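You operate a simulated robot arm through the tools that you are given. There is no shell and no other tool. Be economical: measure what you need, move in short steps, check, and stop when the job is done.

You are at the controls of a simulated robot arm. One attempt, no reset.

## Task
Pack the green lunch box by the lunch card and shut it.
Fine: the sandwich and the fruit that the card names.
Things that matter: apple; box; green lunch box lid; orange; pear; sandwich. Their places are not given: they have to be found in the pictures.

The check looks at the end state, three seconds after you hand in, the way a careful person would. Anything else that was tipped, shoved, dropped, spilled or broken makes it a failure.

## Robot
A 7-joint arm with a fingered hand, fixed in place. Base frame: the origin is at the foot of the arm, x ahead of it, y to its left, z up; the work surface is at about z = 0.75. Units: m, degrees, N and s.
With the tool pointing down near the work surface it reaches from about 0.32 to 0.72 m from the base axis. Its first joint turns from -166.0 to 166.0 degrees. Payload 4 kg.
The tool frame sits at the grasp point between the pads (the TCP): z along the fingers, y along the line on which they close. The tips reach 0.026 m beyond it. The gripper opens to 0.148 m. The gripper's body begins 0.073 m behind the TCP. The gripper is a hand of 3 fingers: y runs from the thumb to the fingers, the wrist lies at [0, 0, -0.239] in the tool frame.
Orientation is told as [roll, pitch, yaw] about the base's x, y, z axes, in that order, counted from this pose: with the fingers straight down and closing along the base's y, the tool's x points along the base's -x, its y along +y and its z along -z.

## Interface
- The arm moves only by the tool drive_tool. Its argument "plan" is a list of rows, each an object (a shift or turn left out is 0) with "delta_pos": the shift along the tool's x, y, z in m, a list of three; "delta_rot": the turn, a rotation vector about the tool's x, y, z in degrees, a list of three. In form: [{"delta_pos": [tx, ty, tz], "delta_rot": [ax, ay, az]}, ...]. A call has 1 to 12 rows; each row shifts and turns the commanded pose from where the row before left it, along the tool's axes as they then stand. Each row takes 0.2 s and may step no farther than 0.05 m and 8.6 degrees from the row before; otherwise, the whole call is refused. A pose out of reach is approached as far as the arm can. The call stops where the force on the tool passes 40 N (or 10 N more than at its start, if that is more) or the arm is blocked; 0.2 s more then pass. In this call time passes only in rows, and 0.2 s behind the last. The reply holds the time, the measured pose of the TCP, the force on the tool along the base axes, the opening and the grip force, in the units named above and with some noise, with the torque about the TCP (base axes, N m) and any sound that the robot's microphone picked up, and new pictures: "show" is both (left out), scene, wrist or none.
- Cameras (640 x 400 px; columns grow to the right, rows downward): "scene" is fixed at [0.0515, -0.4998, 1.352]; the picture's right is [0.09, -1.00, 0.00], its down [-0.90, -0.08, -0.43] and it looks along [0.43, 0.04, -0.90] (base axes); focal length 214 px, centre (320, 200). "wrist" rides on the gripper at [0.068, -0.039, -0.09] in the tool frame; the picture's right is [0.50, 0.87, 0.00], its down [-0.66, 0.38, -0.65] and it looks along [-0.57, 0.33, 0.76] (tool axes); focal length 222 px, centre (320, 200).
- slide_trunk(by): slides the trunk up (or, below 0, down) by that many m; the arm rides with it, the base frame stays. It gives what a move gives, with no picture.
- set_fingers(finger1, finger2, thumb_bend): sets how far each is bent, from 0 (flat) to 1 (curled in); at 0.3 the hand is open as for a grip, at 0.7 the pads meet at the TCP. One left out holds its place. A second passes; each finger stops where it meets its share of the squeeze, and holds until it gets a number again. It is the only way to open and close the hand. It gives what a move gives, with no picture; readings hold the bend of each and the force on the fingers (four entries, about 0 where the hand has none), thumb and palm.
- locate(camera, pixels): there is no depth. For up to 12 entries [column, row, z] of the newest picture of that camera ("zoom" is the newest enlarged one), the place [x, y] in the base frame at which the ray of that pixel passes the height z, good to about 0.002 m. It takes no simulated time.
- enlarge(camera, box): a new picture of the part [left, top, right, bottom] of that camera's present view, enlarged. It takes no simulated time.
- hand_in(): hands the job in; it is judged then, once.

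Go step by step. Measure first, check grasps and placings, and put right what went wrong. The budget is 80 turns and 200 pictures, counting those below and the enlarged ones. Unless the task says otherwise, let go and move clear before handing in, and close with one line.

The tools are called after "Request:" as name(argument=value, ...) on one line, values as JSON. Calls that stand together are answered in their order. drive_tool: Moves the arm, as the interface text tells. Its arguments: {"type":"object","properties":{"plan":{"type":"array","items":{"type":"object","properties":{"delta_pos":{"type":"array","items":{"type":"number"}},"delta_rot":{"type":"array","items":{"type":"number"}}}}},"show":{"type":"string","enum":["both","scene","wrist","none"]}},"required":["plan"]} The other tools are called the same way: slide_trunk (by) slides the trunk up or down; set_fingers (finger1, finger2, thumb_bend) moves the fingers one by one; locate (camera, pixels) gives the place at which the rays of pixels pass given heights; enlarge (camera, box) takes an enlarged picture of a part of a camera's view; hand_in () hands the job in.

At the start:

```text
time: 0.0
ee_pos: [0.3647, -0.2913, 1.1291]
orientation: [0.0, -0.1, 0.0]
ft_force: [0.4, -0.2, -0.2]
moment: [-0.05, 0.03, -0.03]
grip_width: 0.148
gripper_force: 0.1
shape: jaw
bend: [0.3, 0.3, 0.3]
finger forces: [0.0, 0.1, 0.0, 0.0, 0.0, 0.1]
trunk travel left (down, up): [-0.525, 0.065]
```

scene: 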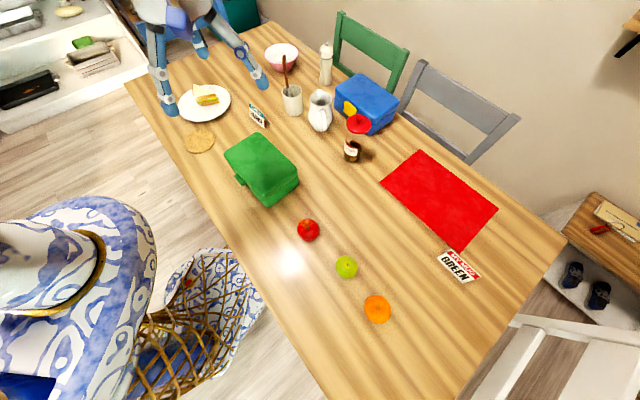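
wrist: 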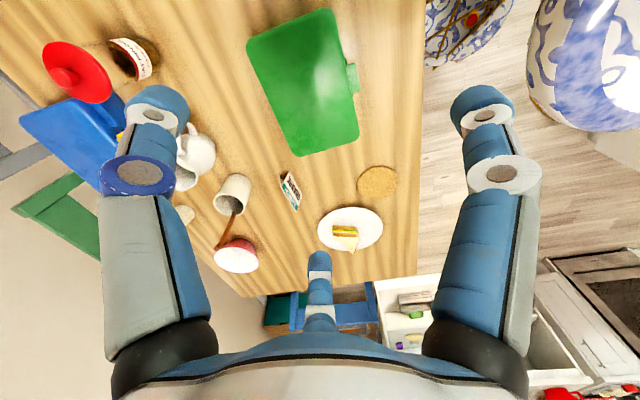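

The scene shows the green box near (262,168), the sandwich on a plate (205,95), fruit at (308,230), (346,266), (377,308), and cards at (258,115) and (458,265). I'll enlarge these to read them.

Request:
enlarge(camera="scene", box=[420, 235, 500, 285])

Request:
enlarge(camera="scene", box=[150, 75, 310, 215])

Request:
enlarge(camera="wrist", box=[230, 0, 400, 260])

Request:
enlarge(camera="scene", box=[240, 95, 280, 135])

```text
8.00 times, centred on (460, 260) of scene
```

zoom: 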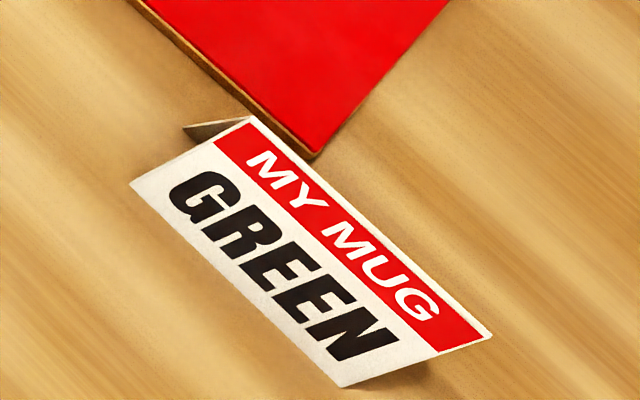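

```text
2.86 times, centred on (230, 145) of scene
```

zoom: 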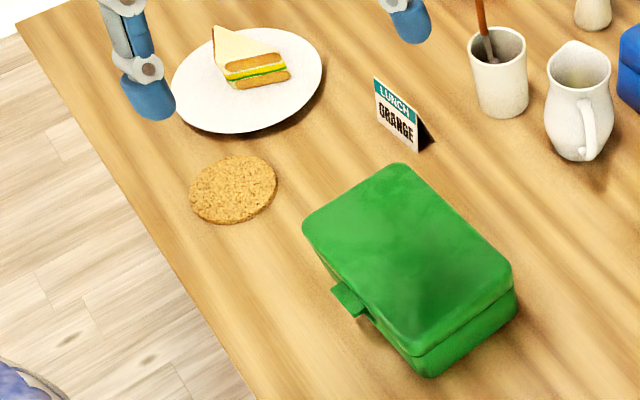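

```text
1.54 times, centred on (315, 130) of wrist
```

zoom: 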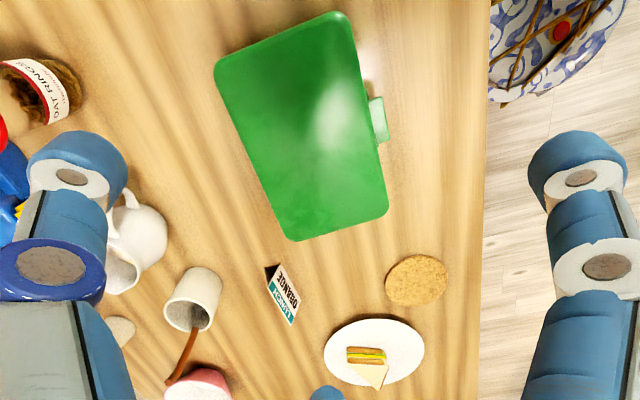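

```text
10.00 times, centred on (260, 115) of scene
```

zoom: 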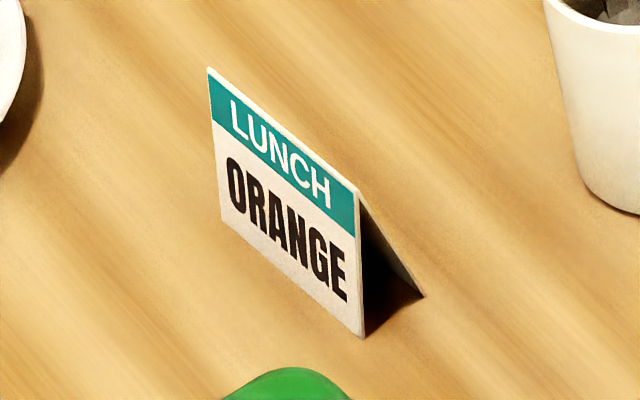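

The lunch card reads ORANGE, so the box needs the sandwich and the orange. Next I'll measure the places of things in the scene.

Request:
locate(camera="scene", pixels=[[377, 309, 0.78], [377, 309, 0.79], [346, 266, 0.78], [308, 230, 0.78], [258, 115, 0.77], [205, 104, 0.76], [200, 141, 0.75], [320, 115, 0.8], [292, 105, 0.8], [367, 103, 0.8], [353, 150, 0.8]])

Request:
enlarge(camera="scene", box=[214, 122, 310, 212])

Request:
enlarge(camera="scene", box=[170, 75, 240, 130])

```text
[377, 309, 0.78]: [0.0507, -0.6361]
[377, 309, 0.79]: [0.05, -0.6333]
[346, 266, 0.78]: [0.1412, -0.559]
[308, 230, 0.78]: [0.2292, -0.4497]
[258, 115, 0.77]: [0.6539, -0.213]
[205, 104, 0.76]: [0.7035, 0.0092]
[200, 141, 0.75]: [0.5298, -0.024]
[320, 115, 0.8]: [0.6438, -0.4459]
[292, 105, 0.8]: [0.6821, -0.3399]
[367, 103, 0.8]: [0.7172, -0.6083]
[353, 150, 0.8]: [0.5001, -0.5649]
```

```text
4.44 times, centred on (262, 167) of scene
```

zoom: 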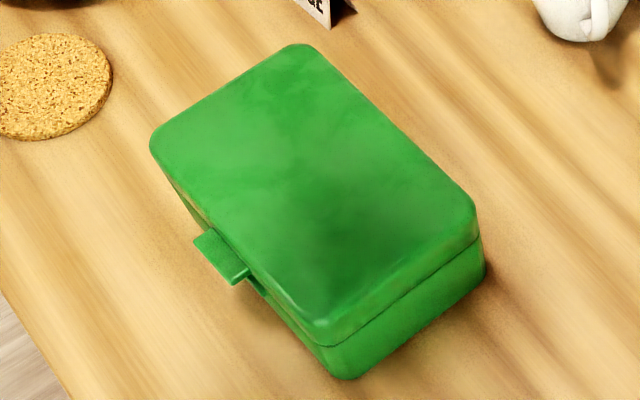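

```text
7.27 times, centred on (205, 102) of scene
```

zoom: 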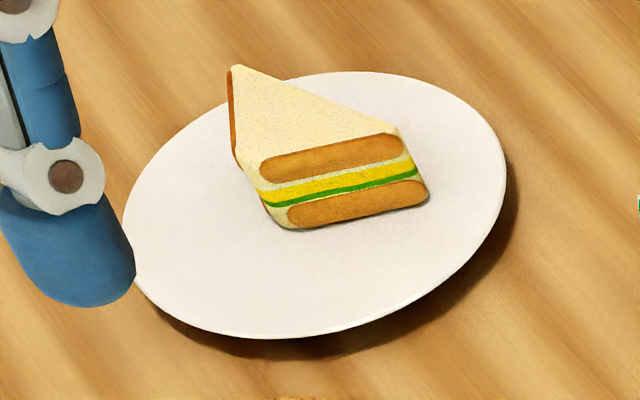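

I'll work out the green box's corners, its tab and the sandwich at a few assumed heights.

Request:
locate(camera="scene", pixels=[[257.5, 132.1, 0.83], [223.7, 154.6, 0.83], [264.3, 198.5, 0.83], [297.6, 171.5, 0.83], [267.6, 207.1, 0.75], [299.2, 183.9, 0.75], [233.8, 175.6, 0.81], [242.9, 186.1, 0.81], [264.3, 198.5, 0.81], [264.3, 198.5, 0.85], [297.6, 171.5, 0.81], [297.6, 171.5, 0.85]])

Request:
locate(camera="zoom", pixels=[[235, 68, 0.81], [265, 165, 0.81], [402, 140, 0.81], [285, 228, 0.765], [425, 198, 0.765], [130, 235, 0.765], [505, 165, 0.765], [330, 72, 0.765], [260, 338, 0.765]])

Request:
enlarge(camera="scene", box=[280, 210, 410, 330])

```text
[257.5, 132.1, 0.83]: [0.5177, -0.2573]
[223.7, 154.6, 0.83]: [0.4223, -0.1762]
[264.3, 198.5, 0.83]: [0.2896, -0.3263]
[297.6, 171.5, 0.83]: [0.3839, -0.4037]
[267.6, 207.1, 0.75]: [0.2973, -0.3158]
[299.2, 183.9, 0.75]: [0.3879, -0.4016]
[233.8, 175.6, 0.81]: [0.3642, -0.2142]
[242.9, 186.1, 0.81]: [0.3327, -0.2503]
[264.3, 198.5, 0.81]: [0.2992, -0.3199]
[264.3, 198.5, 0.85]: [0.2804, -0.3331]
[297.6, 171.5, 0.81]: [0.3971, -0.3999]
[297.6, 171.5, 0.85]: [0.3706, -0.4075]
```

```text
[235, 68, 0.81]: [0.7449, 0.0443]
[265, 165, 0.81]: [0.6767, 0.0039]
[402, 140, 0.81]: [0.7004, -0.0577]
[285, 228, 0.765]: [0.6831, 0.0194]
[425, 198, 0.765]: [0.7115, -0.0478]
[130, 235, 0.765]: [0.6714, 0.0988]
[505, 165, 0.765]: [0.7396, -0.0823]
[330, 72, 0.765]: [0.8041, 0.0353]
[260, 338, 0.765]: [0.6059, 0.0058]
```

```text
3.33 times, centred on (345, 270) of scene
```

zoom: 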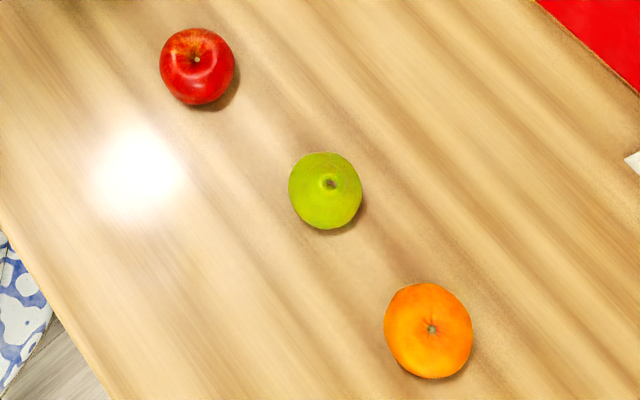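

Box top is at roughly z 0.82 with its tab facing the robot side at about (0.348,-0.232); the hinge is probably on the far side. I'll curl the two fingers to see whether the thumb alone can act as a hook.

Request:
set_fingers(finger1=1, finger2=1, thumb_bend=0.3)

Request:
drive_tool(plan=[{"delta_pos": [0, 0, 0]}])

Request:
enlarge(camera="scene", box=[110, 0, 310, 125])

```text
time: 1.0
ee_pos: [0.3662, -0.2922, 1.1289]
orientation: [0.0, 0.0, 0.1]
ft_force: [0.4, -0.4, -0.1]
moment: [0.04, -0.01, 0.0]
grip_width: 0.0629
gripper_force: 0.1
shape: fingers
bend: [0.77, 0.77, 0.3]
finger forces: [0.0, 0.0, 0.1, 0.1, 0.0, 0.0]
trunk travel left (down, up): [-0.525, 0.065]
```

```text
time: 1.4
ee_pos: [0.3671, -0.2919, 1.1288]
orientation: [0.0, 0.0, 0.0]
ft_force: [-1.1, -0.1, 1.0]
moment: [0.0, 0.0, 0.04]
grip_width: 0.0632
gripper_force: 0.0
shape: fingers
bend: [0.77, 0.77, 0.3]
finger forces: [0.0, 0.1, 0.0, 0.0, 0.0, 0.1]
trunk travel left (down, up): [-0.525, 0.065]
```

scene: 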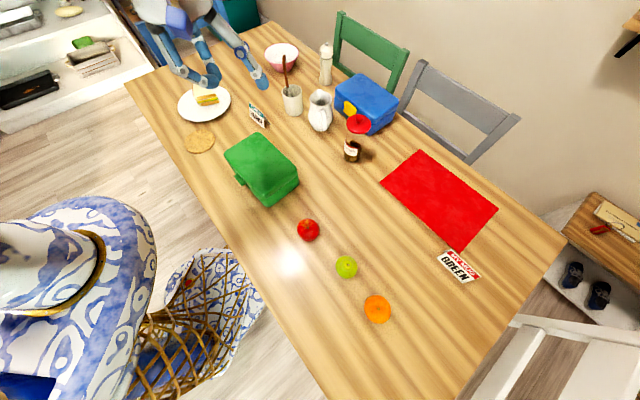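
wrist: 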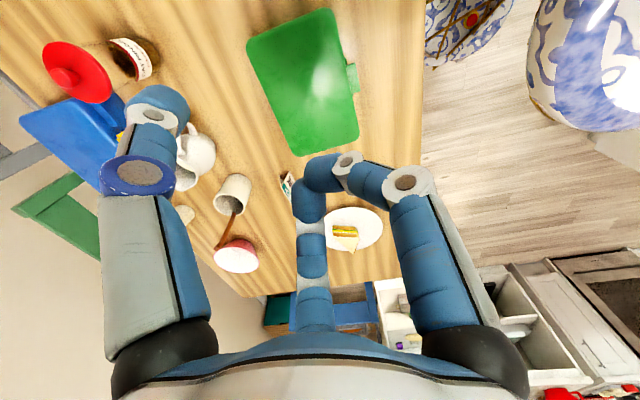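

```text
3.20 times, centred on (210, 62) of scene
```

zoom: 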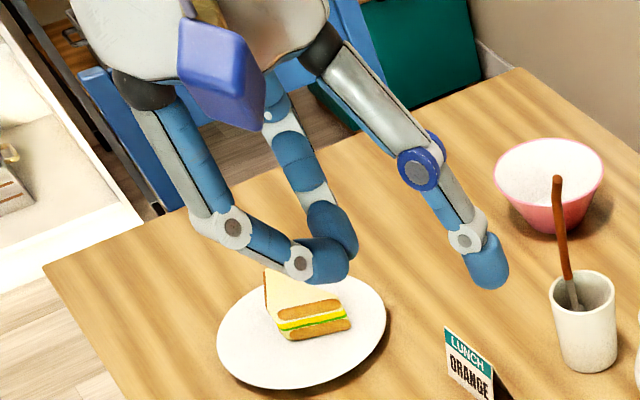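

The fingers sit 120° apart: thumb at base −y, and one finger already points towards (−x,+y), the same way the tab sticks out. I'll flatten the others to see which number is the hook finger and how high flat ones go.

Request:
set_fingers(finger1=0.6, finger2=0, thumb_bend=0)

Request:
drive_tool(plan=[{"delta_pos": [0, 0, 0]}])

Request:
enlarge(camera="scene", box=[110, 0, 310, 125])

```text
time: 2.4
ee_pos: [0.3656, -0.2909, 1.1293]
orientation: [0.0, 0.1, 0.0]
ft_force: [-0.1, 0.1, 0.4]
moment: [-0.04, -0.01, -0.01]
grip_width: 0.1135
gripper_force: 0.1
shape: fingers
bend: [0.6, 0.0, 0.0]
finger forces: [0.0, 0.1, 0.0, 0.0, 0.1, 0.0]
trunk travel left (down, up): [-0.525, 0.065]
```

```text
time: 2.8
ee_pos: [0.3655, -0.2904, 1.1295]
orientation: [0.0, 0.0, 0.0]
ft_force: [0.1, -1.0, -0.2]
moment: [-0.01, -0.02, -0.04]
grip_width: 0.1136
gripper_force: 0.0
shape: fingers
bend: [0.6, 0.0, 0.0]
finger forces: [0.0, 0.1, 0.1, 0.0, 0.1, 0.0]
trunk travel left (down, up): [-0.525, 0.065]
```

scene: 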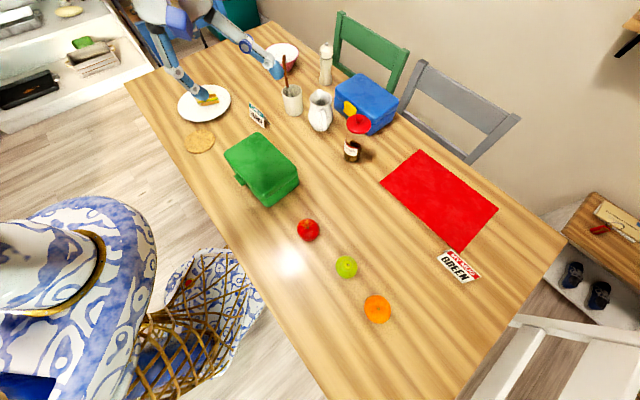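
wrist: 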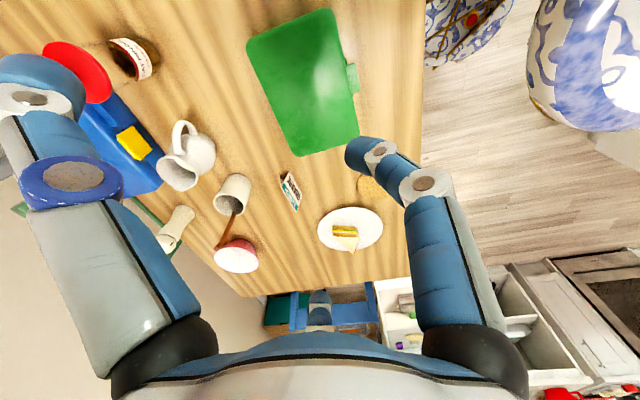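

```text
3.20 times, centred on (210, 62) of scene
```

zoom: 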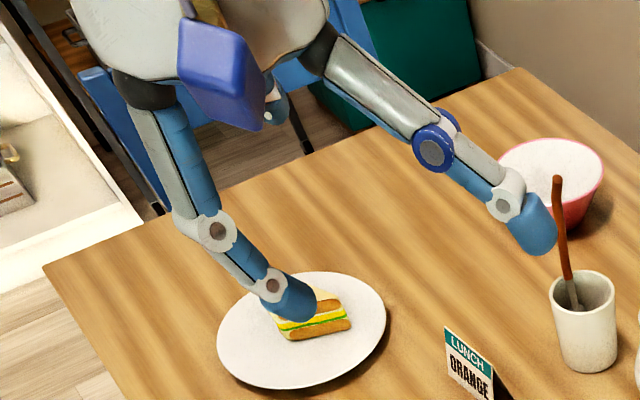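

Finger1 is the hook finger, and the flat ones rise clear. I'll measure the hook tip (about pixel (204,97)) against the TCP.

Request:
locate(camera="scene", pixels=[[204, 97, 1.12], [204, 97, 1.105], [204, 97, 1.09], [275, 78, 1.13], [275, 78, 1.15]])

Request:
locate(camera="wrist", pixels=[[350, 155, 1.12], [350, 155, 1.105], [350, 155, 1.09], [355, 65, 0.8], [360, 92, 0.8], [335, 8, 0.82], [358, 137, 0.82], [297, 155, 0.82], [247, 40, 0.82]])

Request:
enlarge(camera="wrist", box=[230, 0, 390, 170])

```text
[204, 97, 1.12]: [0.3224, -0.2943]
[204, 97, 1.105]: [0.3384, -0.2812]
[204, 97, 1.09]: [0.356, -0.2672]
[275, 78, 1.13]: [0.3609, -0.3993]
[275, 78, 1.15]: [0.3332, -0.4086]
```

```text
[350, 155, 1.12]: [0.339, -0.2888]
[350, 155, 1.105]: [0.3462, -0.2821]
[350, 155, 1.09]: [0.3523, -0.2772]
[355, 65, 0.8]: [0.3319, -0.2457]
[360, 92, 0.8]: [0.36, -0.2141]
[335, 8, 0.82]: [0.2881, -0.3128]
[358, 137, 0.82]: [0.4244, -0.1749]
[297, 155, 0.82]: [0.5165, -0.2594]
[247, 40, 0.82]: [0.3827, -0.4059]
```

```text
2.35 times, centred on (310, 85) of wrist
```

zoom: 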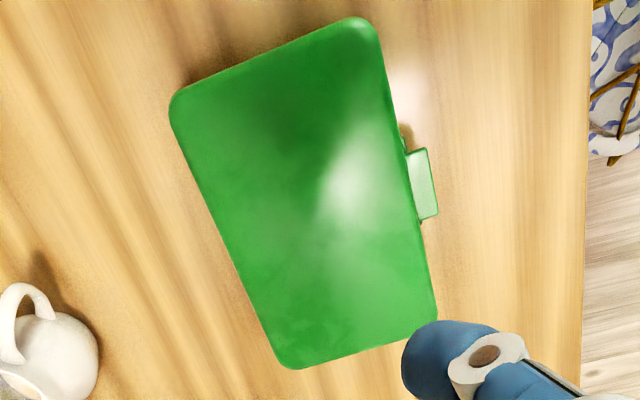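

The tip sits about 0.03 m below the TCP, and the tab is near (0.346,−0.231) at z≈0.80. I'll move outside the tab, yaw −8.6° and tilt 34° so finger1 points in under the tab while the others stay above the lid.

Request:
drive_tool(plan=[{"delta_pos": [0.0208, 0.0387, 0]}, {"delta_pos": [0.0208, 0.0387, 0]}, {"delta_pos": [0, 0, 0.045]}, {"delta_pos": [0, 0, 0.045]}, {"delta_pos": [0, 0, 0.045]}, {"delta_pos": [0, 0, 0.045], "delta_rot": [0, 0, 8.6]}, {"delta_rot": [4.25, -7.36, 0]}, {"delta_rot": [4.25, -7.36, 0]}, {"delta_rot": [4.25, -7.36, 0]}, {"delta_rot": [4.25, -7.36, 0]}])

Request:
enlarge(camera="scene", box=[170, 100, 310, 230])

```text
time: 5.0
ee_pos: [0.3563, -0.2422, 0.9618]
orientation: [-18.5, -28.9, -3.8]
ft_force: [0.4, -0.6, 0.1]
moment: [0.02, -0.03, 0.02]
grip_width: 0.1141
gripper_force: 0.2
shape: fingers
bend: [0.6, 0.0, 0.0]
finger forces: [0.0, 0.0, 0.0, 0.0, 0.0, 0.1]
out of reach, approached as far as the arm can: row 9, 10
trunk travel left (down, up): [-0.525, 0.065]
```

scene: 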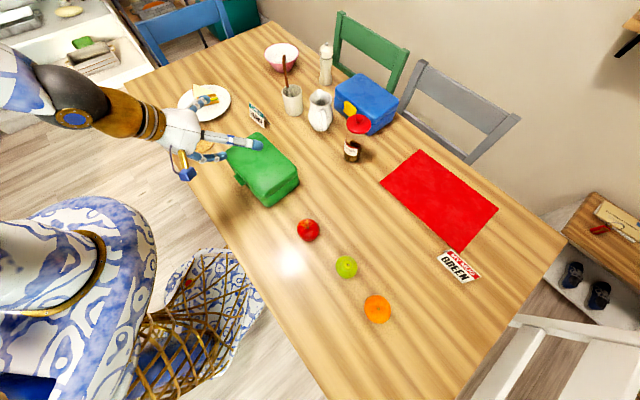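
wrist: 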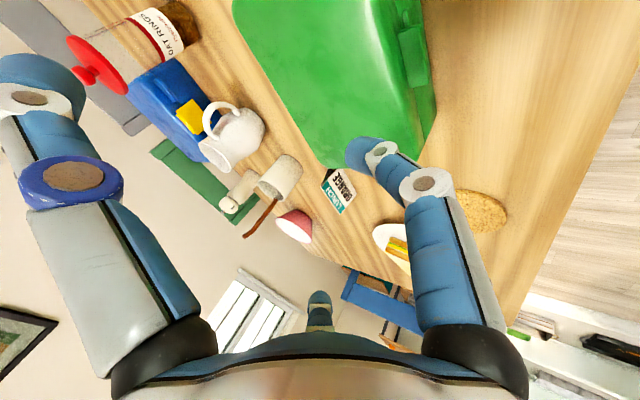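

```text
3.08 times, centred on (240, 165) of scene
```

zoom: 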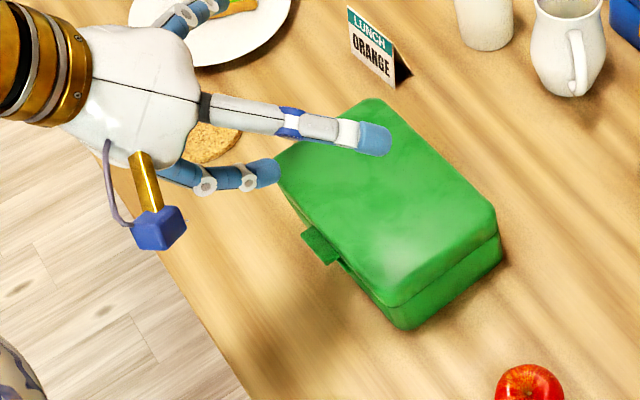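

Tilting that way is out of reach because the wrist gets too close to the base. I'll come in from the side instead, with finger2 sliding under the tab parallel to the hinge. First I undo the tilt and re-aim.

Request:
drive_tool(plan=[{"delta_rot": [-4.25, 7.36, 0]}, {"delta_rot": [-4.25, 7.36, 0]}, {"delta_rot": [-4.25, 7.36, 0]}, {"delta_rot": [-4.25, 7.36, 0]}, {"delta_pos": [0, 0, -0.02], "delta_rot": [0, 0, -8.5]}, {"delta_rot": [0, 0, -8.5]}, {"delta_rot": [0, 0, -8.5]}, {"delta_rot": [0, 0, -2.1]}], show="none")

Request:
set_fingers(finger1=0, finger2=0.6, thumb_bend=0)

```text
time: 6.8
ee_pos: [0.3566, -0.2414, 0.9827]
orientation: [0.0, 0.0, 19.1]
ft_force: [-0.1, 0.2, 0.6]
moment: [0.01, 0.01, 0.01]
grip_width: 0.1138
gripper_force: 0.0
shape: fingers
bend: [0.6, 0.0, 0.0]
finger forces: [0.1, 0.0, 0.0, 0.0, 0.0, 0.0]
trunk travel left (down, up): [-0.525, 0.065]
```

```text
time: 7.8
ee_pos: [0.3559, -0.2418, 0.9824]
orientation: [0.1, 0.0, 19.0]
ft_force: [-0.7, -0.4, -0.7]
moment: [0.0, 0.02, 0.02]
grip_width: 0.179
gripper_force: 0.1
shape: fingers
bend: [0.0, 0.6, 0.0]
finger forces: [0.1, 0.0, 0.0, 0.0, 0.0, 0.0]
trunk travel left (down, up): [-0.525, 0.065]
```

Orientation is clean now at yaw 19. I'll shift over to the tab's +y end and tilt.

Request:
drive_tool(plan=[{"delta_pos": [-0.0204, 0.0162, 0]}, {"delta_pos": [-0.0204, 0.0163, 0]}, {"delta_rot": [4.25, 7.36, 0]}, {"delta_rot": [4.25, 7.36, 0]}, {"delta_rot": [4.25, 7.36, 0]}, {"delta_rot": [4.25, 7.36, 0]}, {"delta_pos": [-0.0242, 0.014, 0.0415]}])

Request:
enlarge(camera="scene", box=[170, 100, 310, 230])

```text
time: 9.4
ee_pos: [0.3863, -0.1974, 0.9348]
orientation: [-18.7, 28.9, 14.1]
ft_force: [0.2, 0.3, 0.5]
moment: [-0.02, 0.0, 0.01]
grip_width: 0.1792
gripper_force: 0.0
shape: fingers
bend: [0.0, 0.6, 0.0]
finger forces: [0.1, 0.0, 0.0, 0.0, 0.0, 0.0]
trunk travel left (down, up): [-0.525, 0.065]
```

scene: 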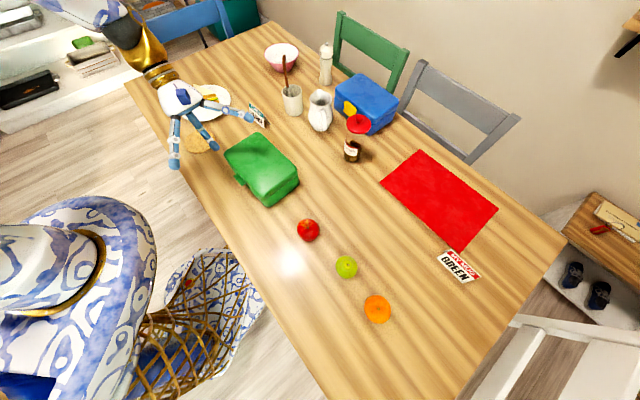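
wrist: 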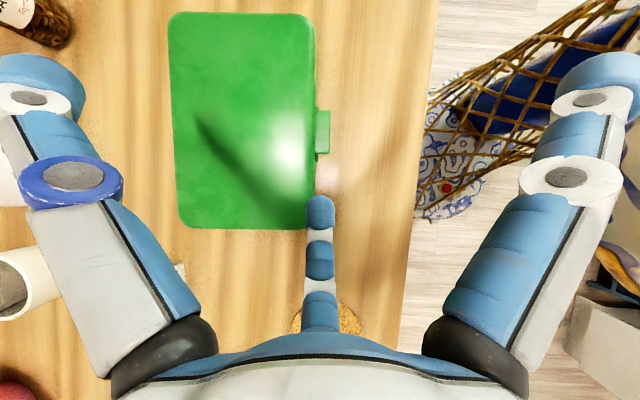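

```text
3.08 times, centred on (240, 165) of scene
```

zoom: 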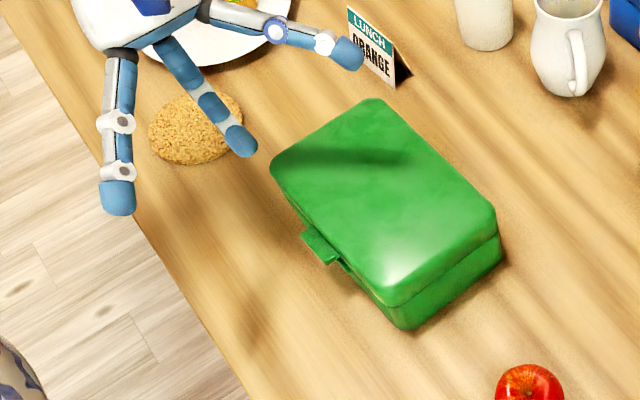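

The wrist picture is now aligned with the box, with the tab at (323,132) and the hook tip at (321,197). I'll triangulate the tip before descending.

Request:
locate(camera="zoom", pixels=[[247, 152, 0.92], [247, 152, 0.9], [247, 152, 0.88]])

Request:
locate(camera="wrist", pixels=[[321, 197, 0.92], [321, 197, 0.9], [321, 197, 0.88], [329, 110, 0.805], [329, 152, 0.805], [316, 110, 0.805], [316, 152, 0.805]])

```text
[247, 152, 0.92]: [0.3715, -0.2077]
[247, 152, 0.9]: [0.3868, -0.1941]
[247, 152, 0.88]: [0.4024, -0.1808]
```

```text
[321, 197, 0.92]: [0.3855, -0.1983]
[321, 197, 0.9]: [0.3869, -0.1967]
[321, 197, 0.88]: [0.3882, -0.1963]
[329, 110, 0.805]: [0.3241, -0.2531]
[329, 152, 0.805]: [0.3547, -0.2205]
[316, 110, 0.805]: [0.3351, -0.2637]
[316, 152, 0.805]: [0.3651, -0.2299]
```

The tip is at (0.387,−0.196,0.900) and in line with the tab centre (0.345,−0.242). I'll descend most of the way and check the thumb's clearance over the lid.

Request:
drive_tool(plan=[{"delta_pos": [-0.0174, 0.0101, 0.0298]}, {"delta_pos": [-0.0174, 0.0101, 0.0298]}, {"delta_pos": [-0.0145, 0.0084, 0.0249]}])

Request:
enlarge(camera="scene", box=[170, 100, 310, 230])

```text
time: 10.2
ee_pos: [0.3849, -0.195, 0.8326]
orientation: [-18.7, 29.1, 14.1]
ft_force: [0.4, -0.1, -1.0]
moment: [-0.01, 0.03, -0.02]
grip_width: 0.1795
gripper_force: 0.0
shape: fingers
bend: [0.0, 0.6, 0.0]
finger forces: [0.1, 0.1, 0.0, 0.0, 0.0, 0.1]
trunk travel left (down, up): [-0.525, 0.065]
```

scene: 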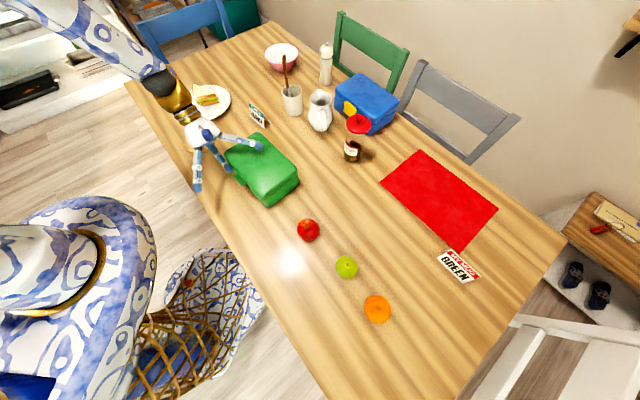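
wrist: 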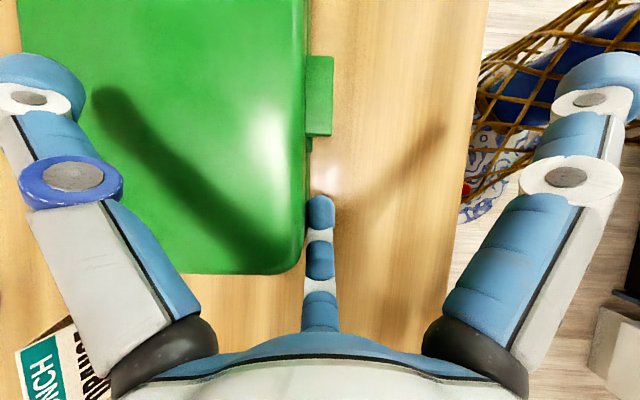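

```text
3.08 times, centred on (240, 165) of scene
```

zoom: 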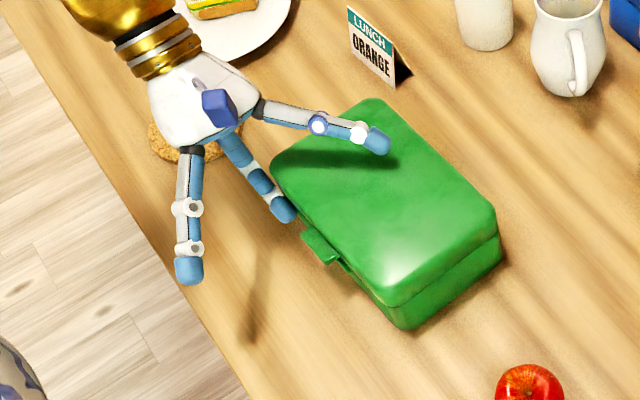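

There is good clearance and the finger lines up with the tab (columns 306–333). I'll lower 2.2 cm more so the finger is below the tab, checking before sliding in.

Request:
drive_tool(plan=[{"delta_pos": [-0.0106, 0.0062, 0.0182]}])

Request:
enlarge(camera="scene", box=[200, 110, 300, 210])

```text
time: 10.6
ee_pos: [0.3845, -0.1951, 0.8114]
orientation: [-18.7, 28.9, 14.2]
ft_force: [-0.2, -0.6, 4.0]
moment: [-0.42, -0.2, 0.07]
grip_width: 0.1799
gripper_force: 2.1
shape: fingers
bend: [0.0, 0.6, 0.0]
finger forces: [0.1, 0.0, 0.0, 0.0, 4.2, 0.0]
trunk travel left (down, up): [-0.525, 0.065]
```

scene: 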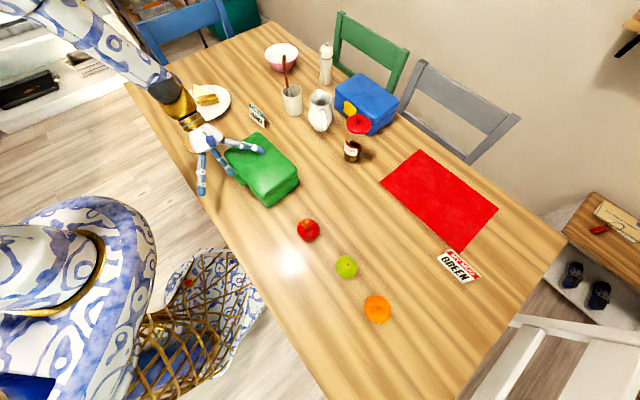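
wrist: 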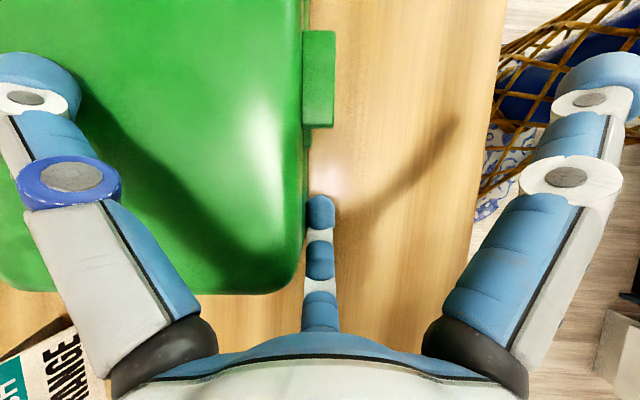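

```text
4.00 times, centred on (250, 160) of scene
```

zoom: 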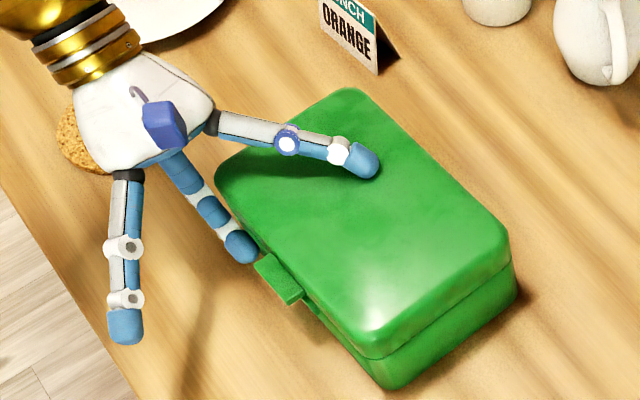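

The thumb just touches the lid (4.2 N). I'll roll the hand 8.5° about the hook finger's axis to raise the thumb, then settle at the hook height.

Request:
drive_tool(plan=[{"delta_pos": [0.006, 0.0036, -0.005]}, {"delta_rot": [6.1, -3.52, 4.75]}, {"delta_pos": [-0.0049, 0.0049, 0.0098]}])

Request:
enlarge(camera="scene", box=[200, 110, 300, 210])

```text
time: 11.4
ee_pos: [0.3806, -0.1907, 0.803]
orientation: [-26.3, 23.8, 10.8]
ft_force: [-0.4, -0.3, -0.2]
moment: [-0.01, 0.01, -0.01]
grip_width: 0.1794
gripper_force: 0.1
shape: fingers
bend: [0.0, 0.6, 0.0]
finger forces: [0.0, 0.0, 0.1, 0.0, 0.1, 0.1]
trunk travel left (down, up): [-0.525, 0.065]
```

scene: 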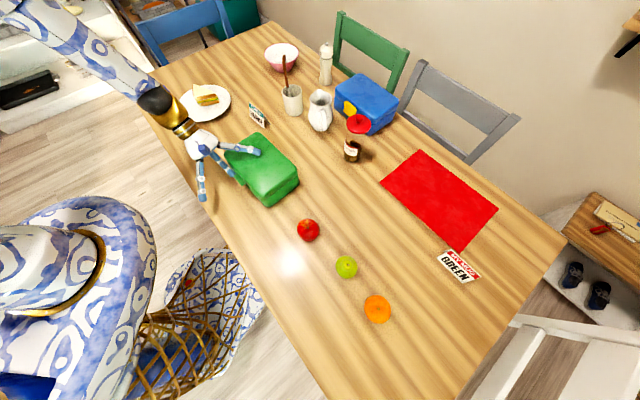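
wrist: 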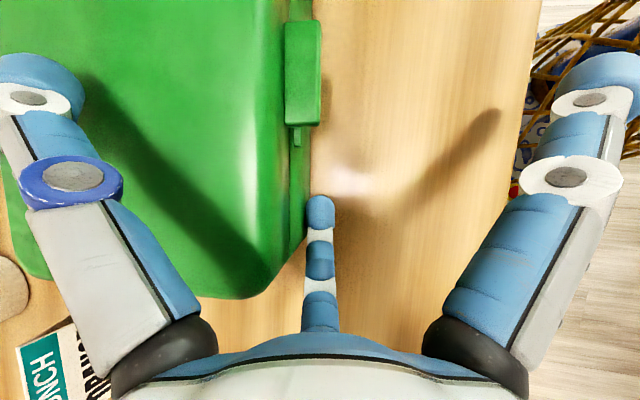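

```text
4.00 times, centred on (250, 160) of scene
```

zoom: 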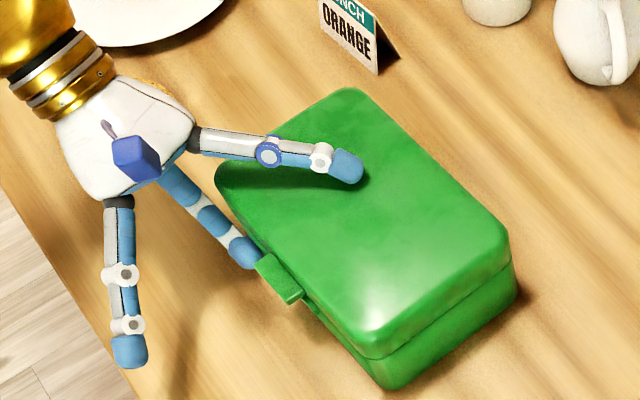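

No contact now. A small catch shows under the tab at (297,135), so I'll shift 4 mm outward and slide 5 cm in beneath the tab.

Request:
drive_tool(plan=[{"delta_pos": [0.0023, 0.0033, -0.0005]}, {"delta_pos": [0.012, -0.0069, 0.0093]}, {"delta_pos": [0.012, -0.0069, 0.0093]}, {"delta_pos": [0.012, -0.0069, 0.0093]}])

Request:
enlarge(camera="scene", box=[200, 110, 300, 210])

```text
time: 12.4
ee_pos: [0.345, -0.2288, 0.8028]
orientation: [-26.2, 23.9, 10.8]
ft_force: [0.4, -0.4, -1.4]
moment: [0.02, 0.0, -0.03]
grip_width: 0.1794
gripper_force: 0.1
shape: fingers
bend: [0.0, 0.6, 0.0]
finger forces: [0.0, 0.0, 0.1, 0.0, 0.1, 0.0]
trunk travel left (down, up): [-0.525, 0.065]
```

scene: 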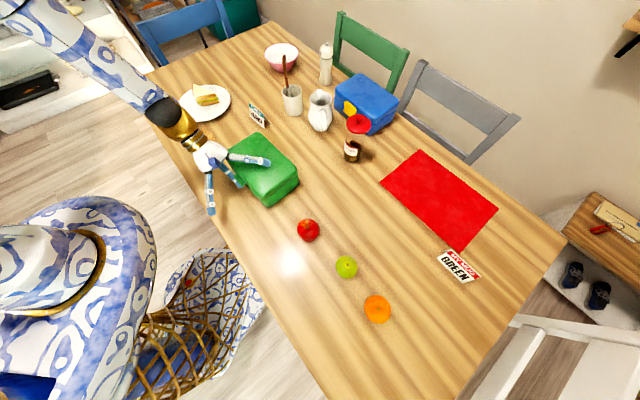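
wrist: 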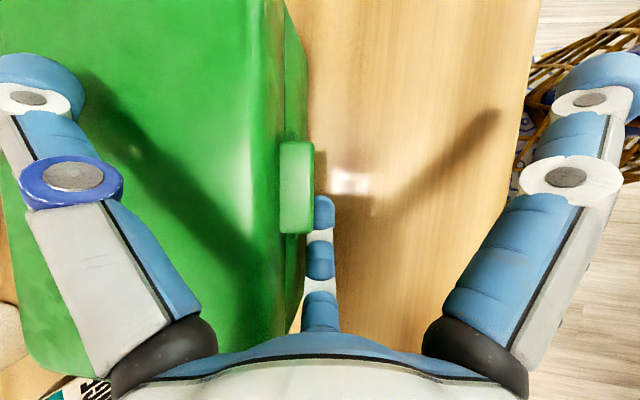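

```text
4.00 times, centred on (250, 160) of scene
```

zoom: 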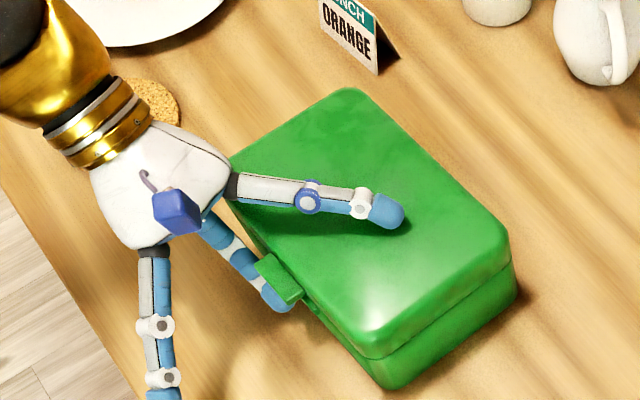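

Finger2 is under the tab and visible on both sides of it. I'll nudge 6 mm inward and lift 3 cm.

Request:
drive_tool(plan=[{"delta_pos": [-0.0034, -0.0049, 0.0007]}, {"delta_pos": [0.0061, -0.0061, -0.0123]}, {"delta_pos": [0.0061, -0.0061, -0.0123]}, {"delta_pos": [0.0061, -0.0061, -0.0123]}])

Request:
enlarge(camera="scene", box=[200, 110, 300, 210])

```text
time: 13.4
ee_pos: [0.3493, -0.2316, 0.8468]
orientation: [-26.3, 23.9, 10.6]
ft_force: [-0.4, 0.7, -0.7]
moment: [0.01, 0.02, -0.01]
grip_width: 0.1793
gripper_force: 0.2
shape: fingers
bend: [0.0, 0.6, 0.0]
finger forces: [0.0, 0.4, 0.1, 0.0, 0.0, 0.0]
trunk travel left (down, up): [-0.525, 0.065]
```

scene: 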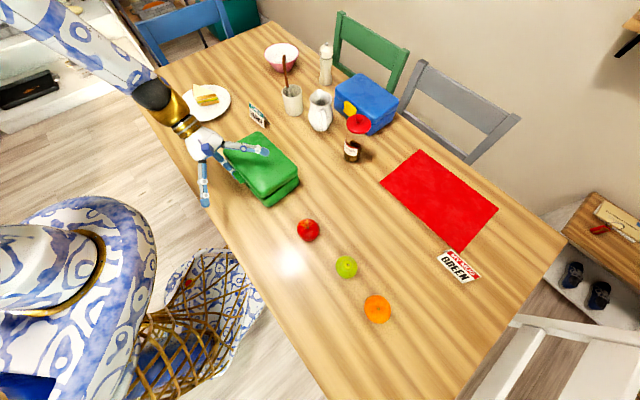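
wrist: 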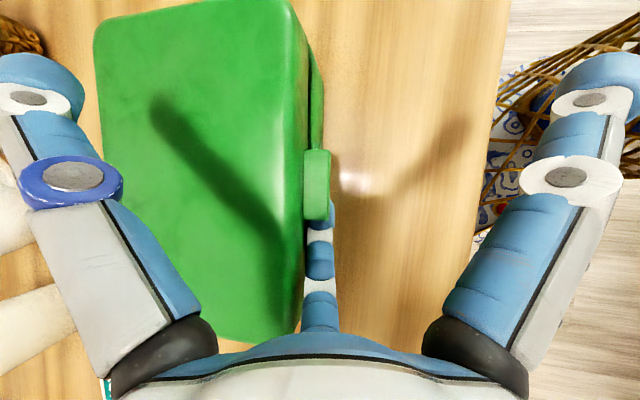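

```text
4.00 times, centred on (250, 160) of scene
```

zoom: 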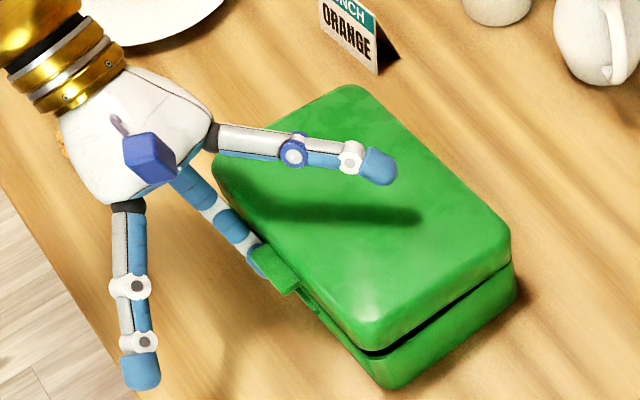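

The lid is hinged at the back and opening. I'll follow the arc (radius about 0.13 m) to about 44°.

Request:
drive_tool(plan=[{"delta_pos": [0.0056, -0.0117, -0.0158]}, {"delta_pos": [0.0035, -0.0137, -0.0147]}, {"delta_pos": [0.0013, -0.0157, -0.0132]}, {"delta_pos": [-0.001, -0.017, -0.0113]}])

Request:
enlarge(camera="scene", box=[200, 90, 320, 210])

```text
time: 14.4
ee_pos: [0.3762, -0.2561, 0.9199]
orientation: [-26.1, 23.9, 10.7]
ft_force: [-0.8, 0.9, 1.0]
moment: [0.02, 0.02, 0.04]
grip_width: 0.1795
gripper_force: 1.0
shape: fingers
bend: [0.0, 0.6, 0.0]
finger forces: [0.0, 1.1, 0.1, 0.1, 0.0, 0.1]
trunk travel left (down, up): [-0.525, 0.065]
```

scene: 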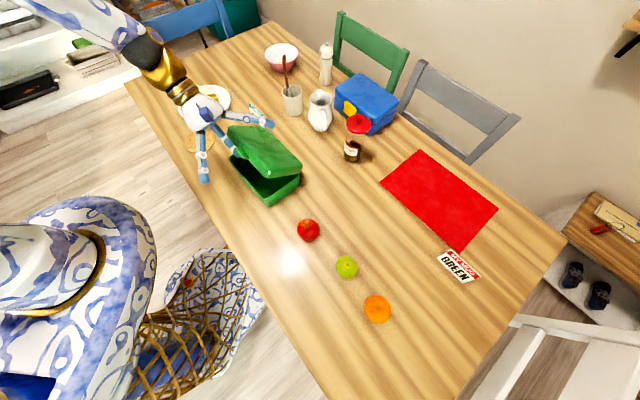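
wrist: 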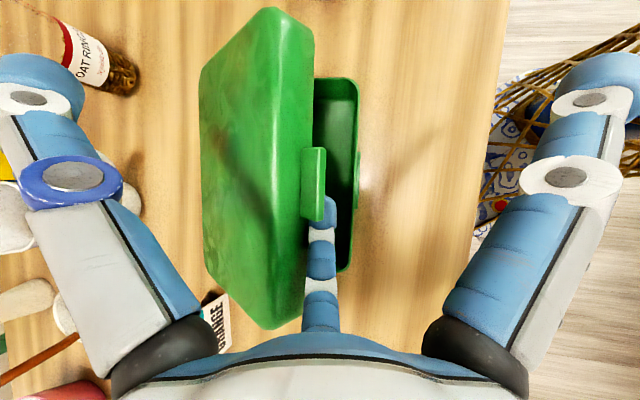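

```text
3.33 times, centred on (260, 150) of scene
```

zoom: 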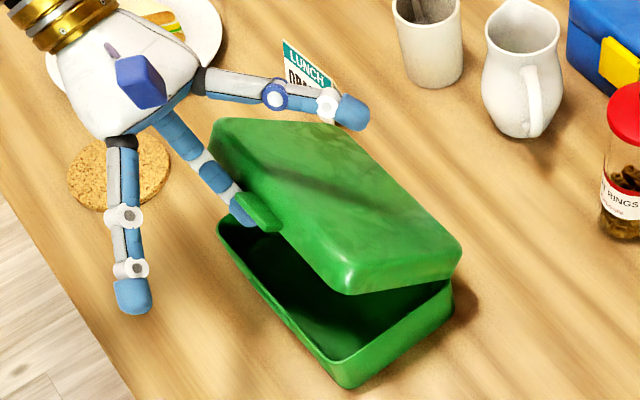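

The lid is tracking well (about 44°). I'll continue to about 80°.

Request:
drive_tool(plan=[{"delta_pos": [-0.0031, -0.0179, -0.0092]}, {"delta_pos": [-0.0054, -0.0185, -0.0068]}, {"delta_pos": [-0.0072, -0.0185, -0.0044]}, {"delta_pos": [-0.0091, -0.0182, -0.0018]}])

Request:
enlarge(camera="scene", box=[200, 90, 320, 210])

```text
time: 15.4
ee_pos: [0.4296, -0.2988, 0.9561]
orientation: [-26.3, 23.8, 10.7]
ft_force: [0.5, 0.6, -0.4]
moment: [0.02, 0.01, 0.0]
grip_width: 0.1795
gripper_force: 0.0
shape: fingers
bend: [0.0, 0.6, 0.0]
finger forces: [0.1, 0.0, 0.0, 0.0, 0.0, 0.1]
trunk travel left (down, up): [-0.525, 0.065]
```

scene: 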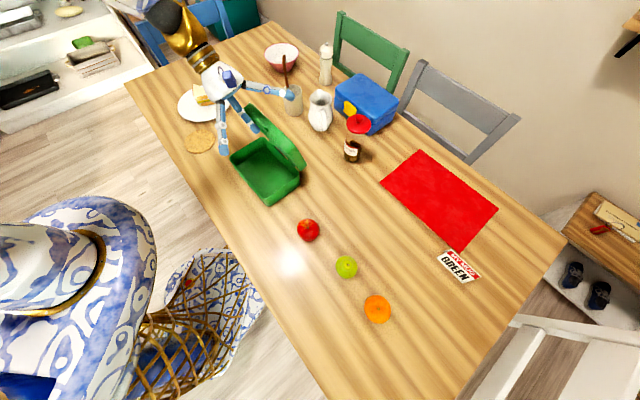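
wrist: 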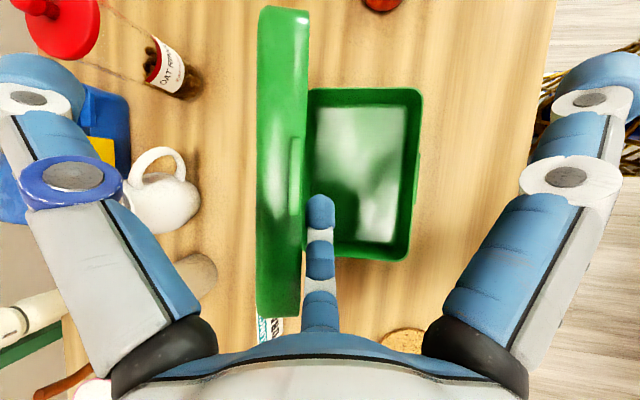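

```text
3.33 times, centred on (260, 150) of scene
```

zoom: 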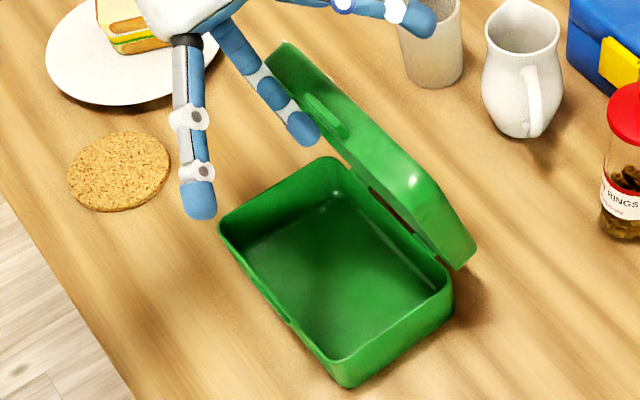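

The lid is near vertical with no force on the finger. I'll push it 3 cm further inward to make sure it rests open.

Request:
drive_tool(plan=[{"delta_pos": [-0.0085, -0.0122, 0.0018]}, {"delta_pos": [-0.0085, -0.0122, 0.0018]}], show="wrist")

Request:
enlarge(camera="scene", box=[200, 90, 320, 210])

```text
time: 16.0
ee_pos: [0.4522, -0.3219, 0.9574]
orientation: [-26.3, 23.9, 10.7]
ft_force: [0.6, 0.0, 0.6]
moment: [-0.01, 0.0, 0.01]
grip_width: 0.1794
gripper_force: 0.0
shape: fingers
bend: [0.0, 0.6, 0.0]
finger forces: [0.1, 0.1, 0.0, 0.0, 0.0, 0.0]
trunk travel left (down, up): [-0.525, 0.065]
```

wrist: 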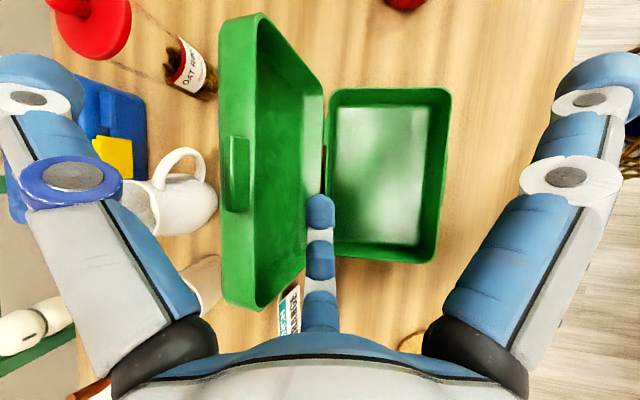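

```text
3.33 times, centred on (260, 150) of scene
```

zoom: 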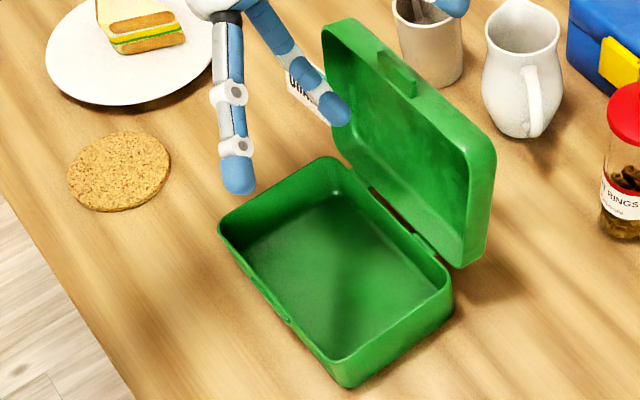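

The lid now rests open at about 110° and the tray is empty. I'll raise the hand clear, level it, open the fingers to 0.3 and turn for the sandwich.

Request:
drive_tool(plan=[{"delta_pos": [0.0182, -0.0182, -0.0369]}, {"delta_pos": [0.0182, -0.0182, -0.0369]}, {"delta_rot": [-6.1, 3.52, -4.75]}, {"delta_rot": [-4.25, -7.36, 0]}, {"delta_rot": [-4.25, -7.36, 0]}, {"delta_rot": [-4.25, -7.36, 0]}, {"delta_rot": [-4.25, -7.36, 0]}], show="none")

Request:
set_fingers(finger1=0.35, finger2=0.35, thumb_bend=0.35)

Request:
drive_tool(plan=[{"delta_rot": [0, 0, 8.6]}, {"delta_rot": [0, 0, 8.6]}, {"delta_rot": [0, 0, 8.6]}, {"delta_rot": [0, 0, 8.6]}, {"delta_rot": [0, 0, 8.6]}, {"delta_rot": [0, 0, 8.6]}, {"delta_rot": [0, 0, 8.6]}, {"delta_rot": [0, 0, 8.6]}])

```text
time: 17.6
ee_pos: [0.4523, -0.3203, 1.0479]
orientation: [0.1, -0.1, 19.0]
ft_force: [0.4, 0.3, -0.4]
moment: [0.01, 0.04, 0.01]
grip_width: 0.1789
gripper_force: 0.0
shape: fingers
bend: [0.0, 0.6, 0.0]
finger forces: [0.0, 0.0, 0.0, 0.0, 0.1, 0.0]
trunk travel left (down, up): [-0.525, 0.065]
```

```text
time: 18.6
ee_pos: [0.4532, -0.3206, 1.0474]
orientation: [0.0, -0.1, 19.0]
ft_force: [0.4, 0.5, -0.7]
moment: [-0.03, 0.0, 0.0]
grip_width: 0.1115
gripper_force: 0.1
shape: fingers
bend: [0.35, 0.35, 0.35]
finger forces: [0.1, 0.1, 0.1, 0.0, 0.0, 0.1]
trunk travel left (down, up): [-0.525, 0.065]
```

```text
time: 20.4
ee_pos: [0.4518, -0.3211, 1.0471]
orientation: [0.0, 0.0, -49.9]
ft_force: [-0.7, 0.2, 0.4]
moment: [-0.01, 0.03, -0.02]
grip_width: 0.1117
gripper_force: 0.0
shape: fingers
bend: [0.35, 0.35, 0.35]
finger forces: [0.0, 0.0, 0.1, 0.0, 0.0, 0.1]
trunk travel left (down, up): [-0.525, 0.065]
```

scene: 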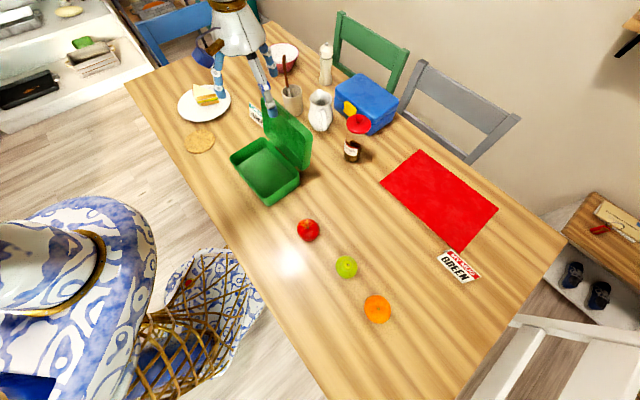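
wrist: 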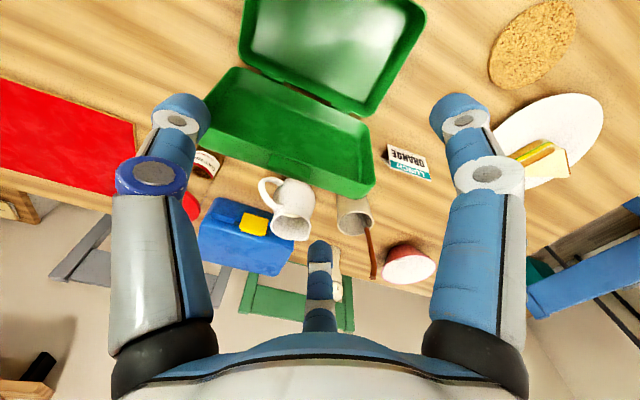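

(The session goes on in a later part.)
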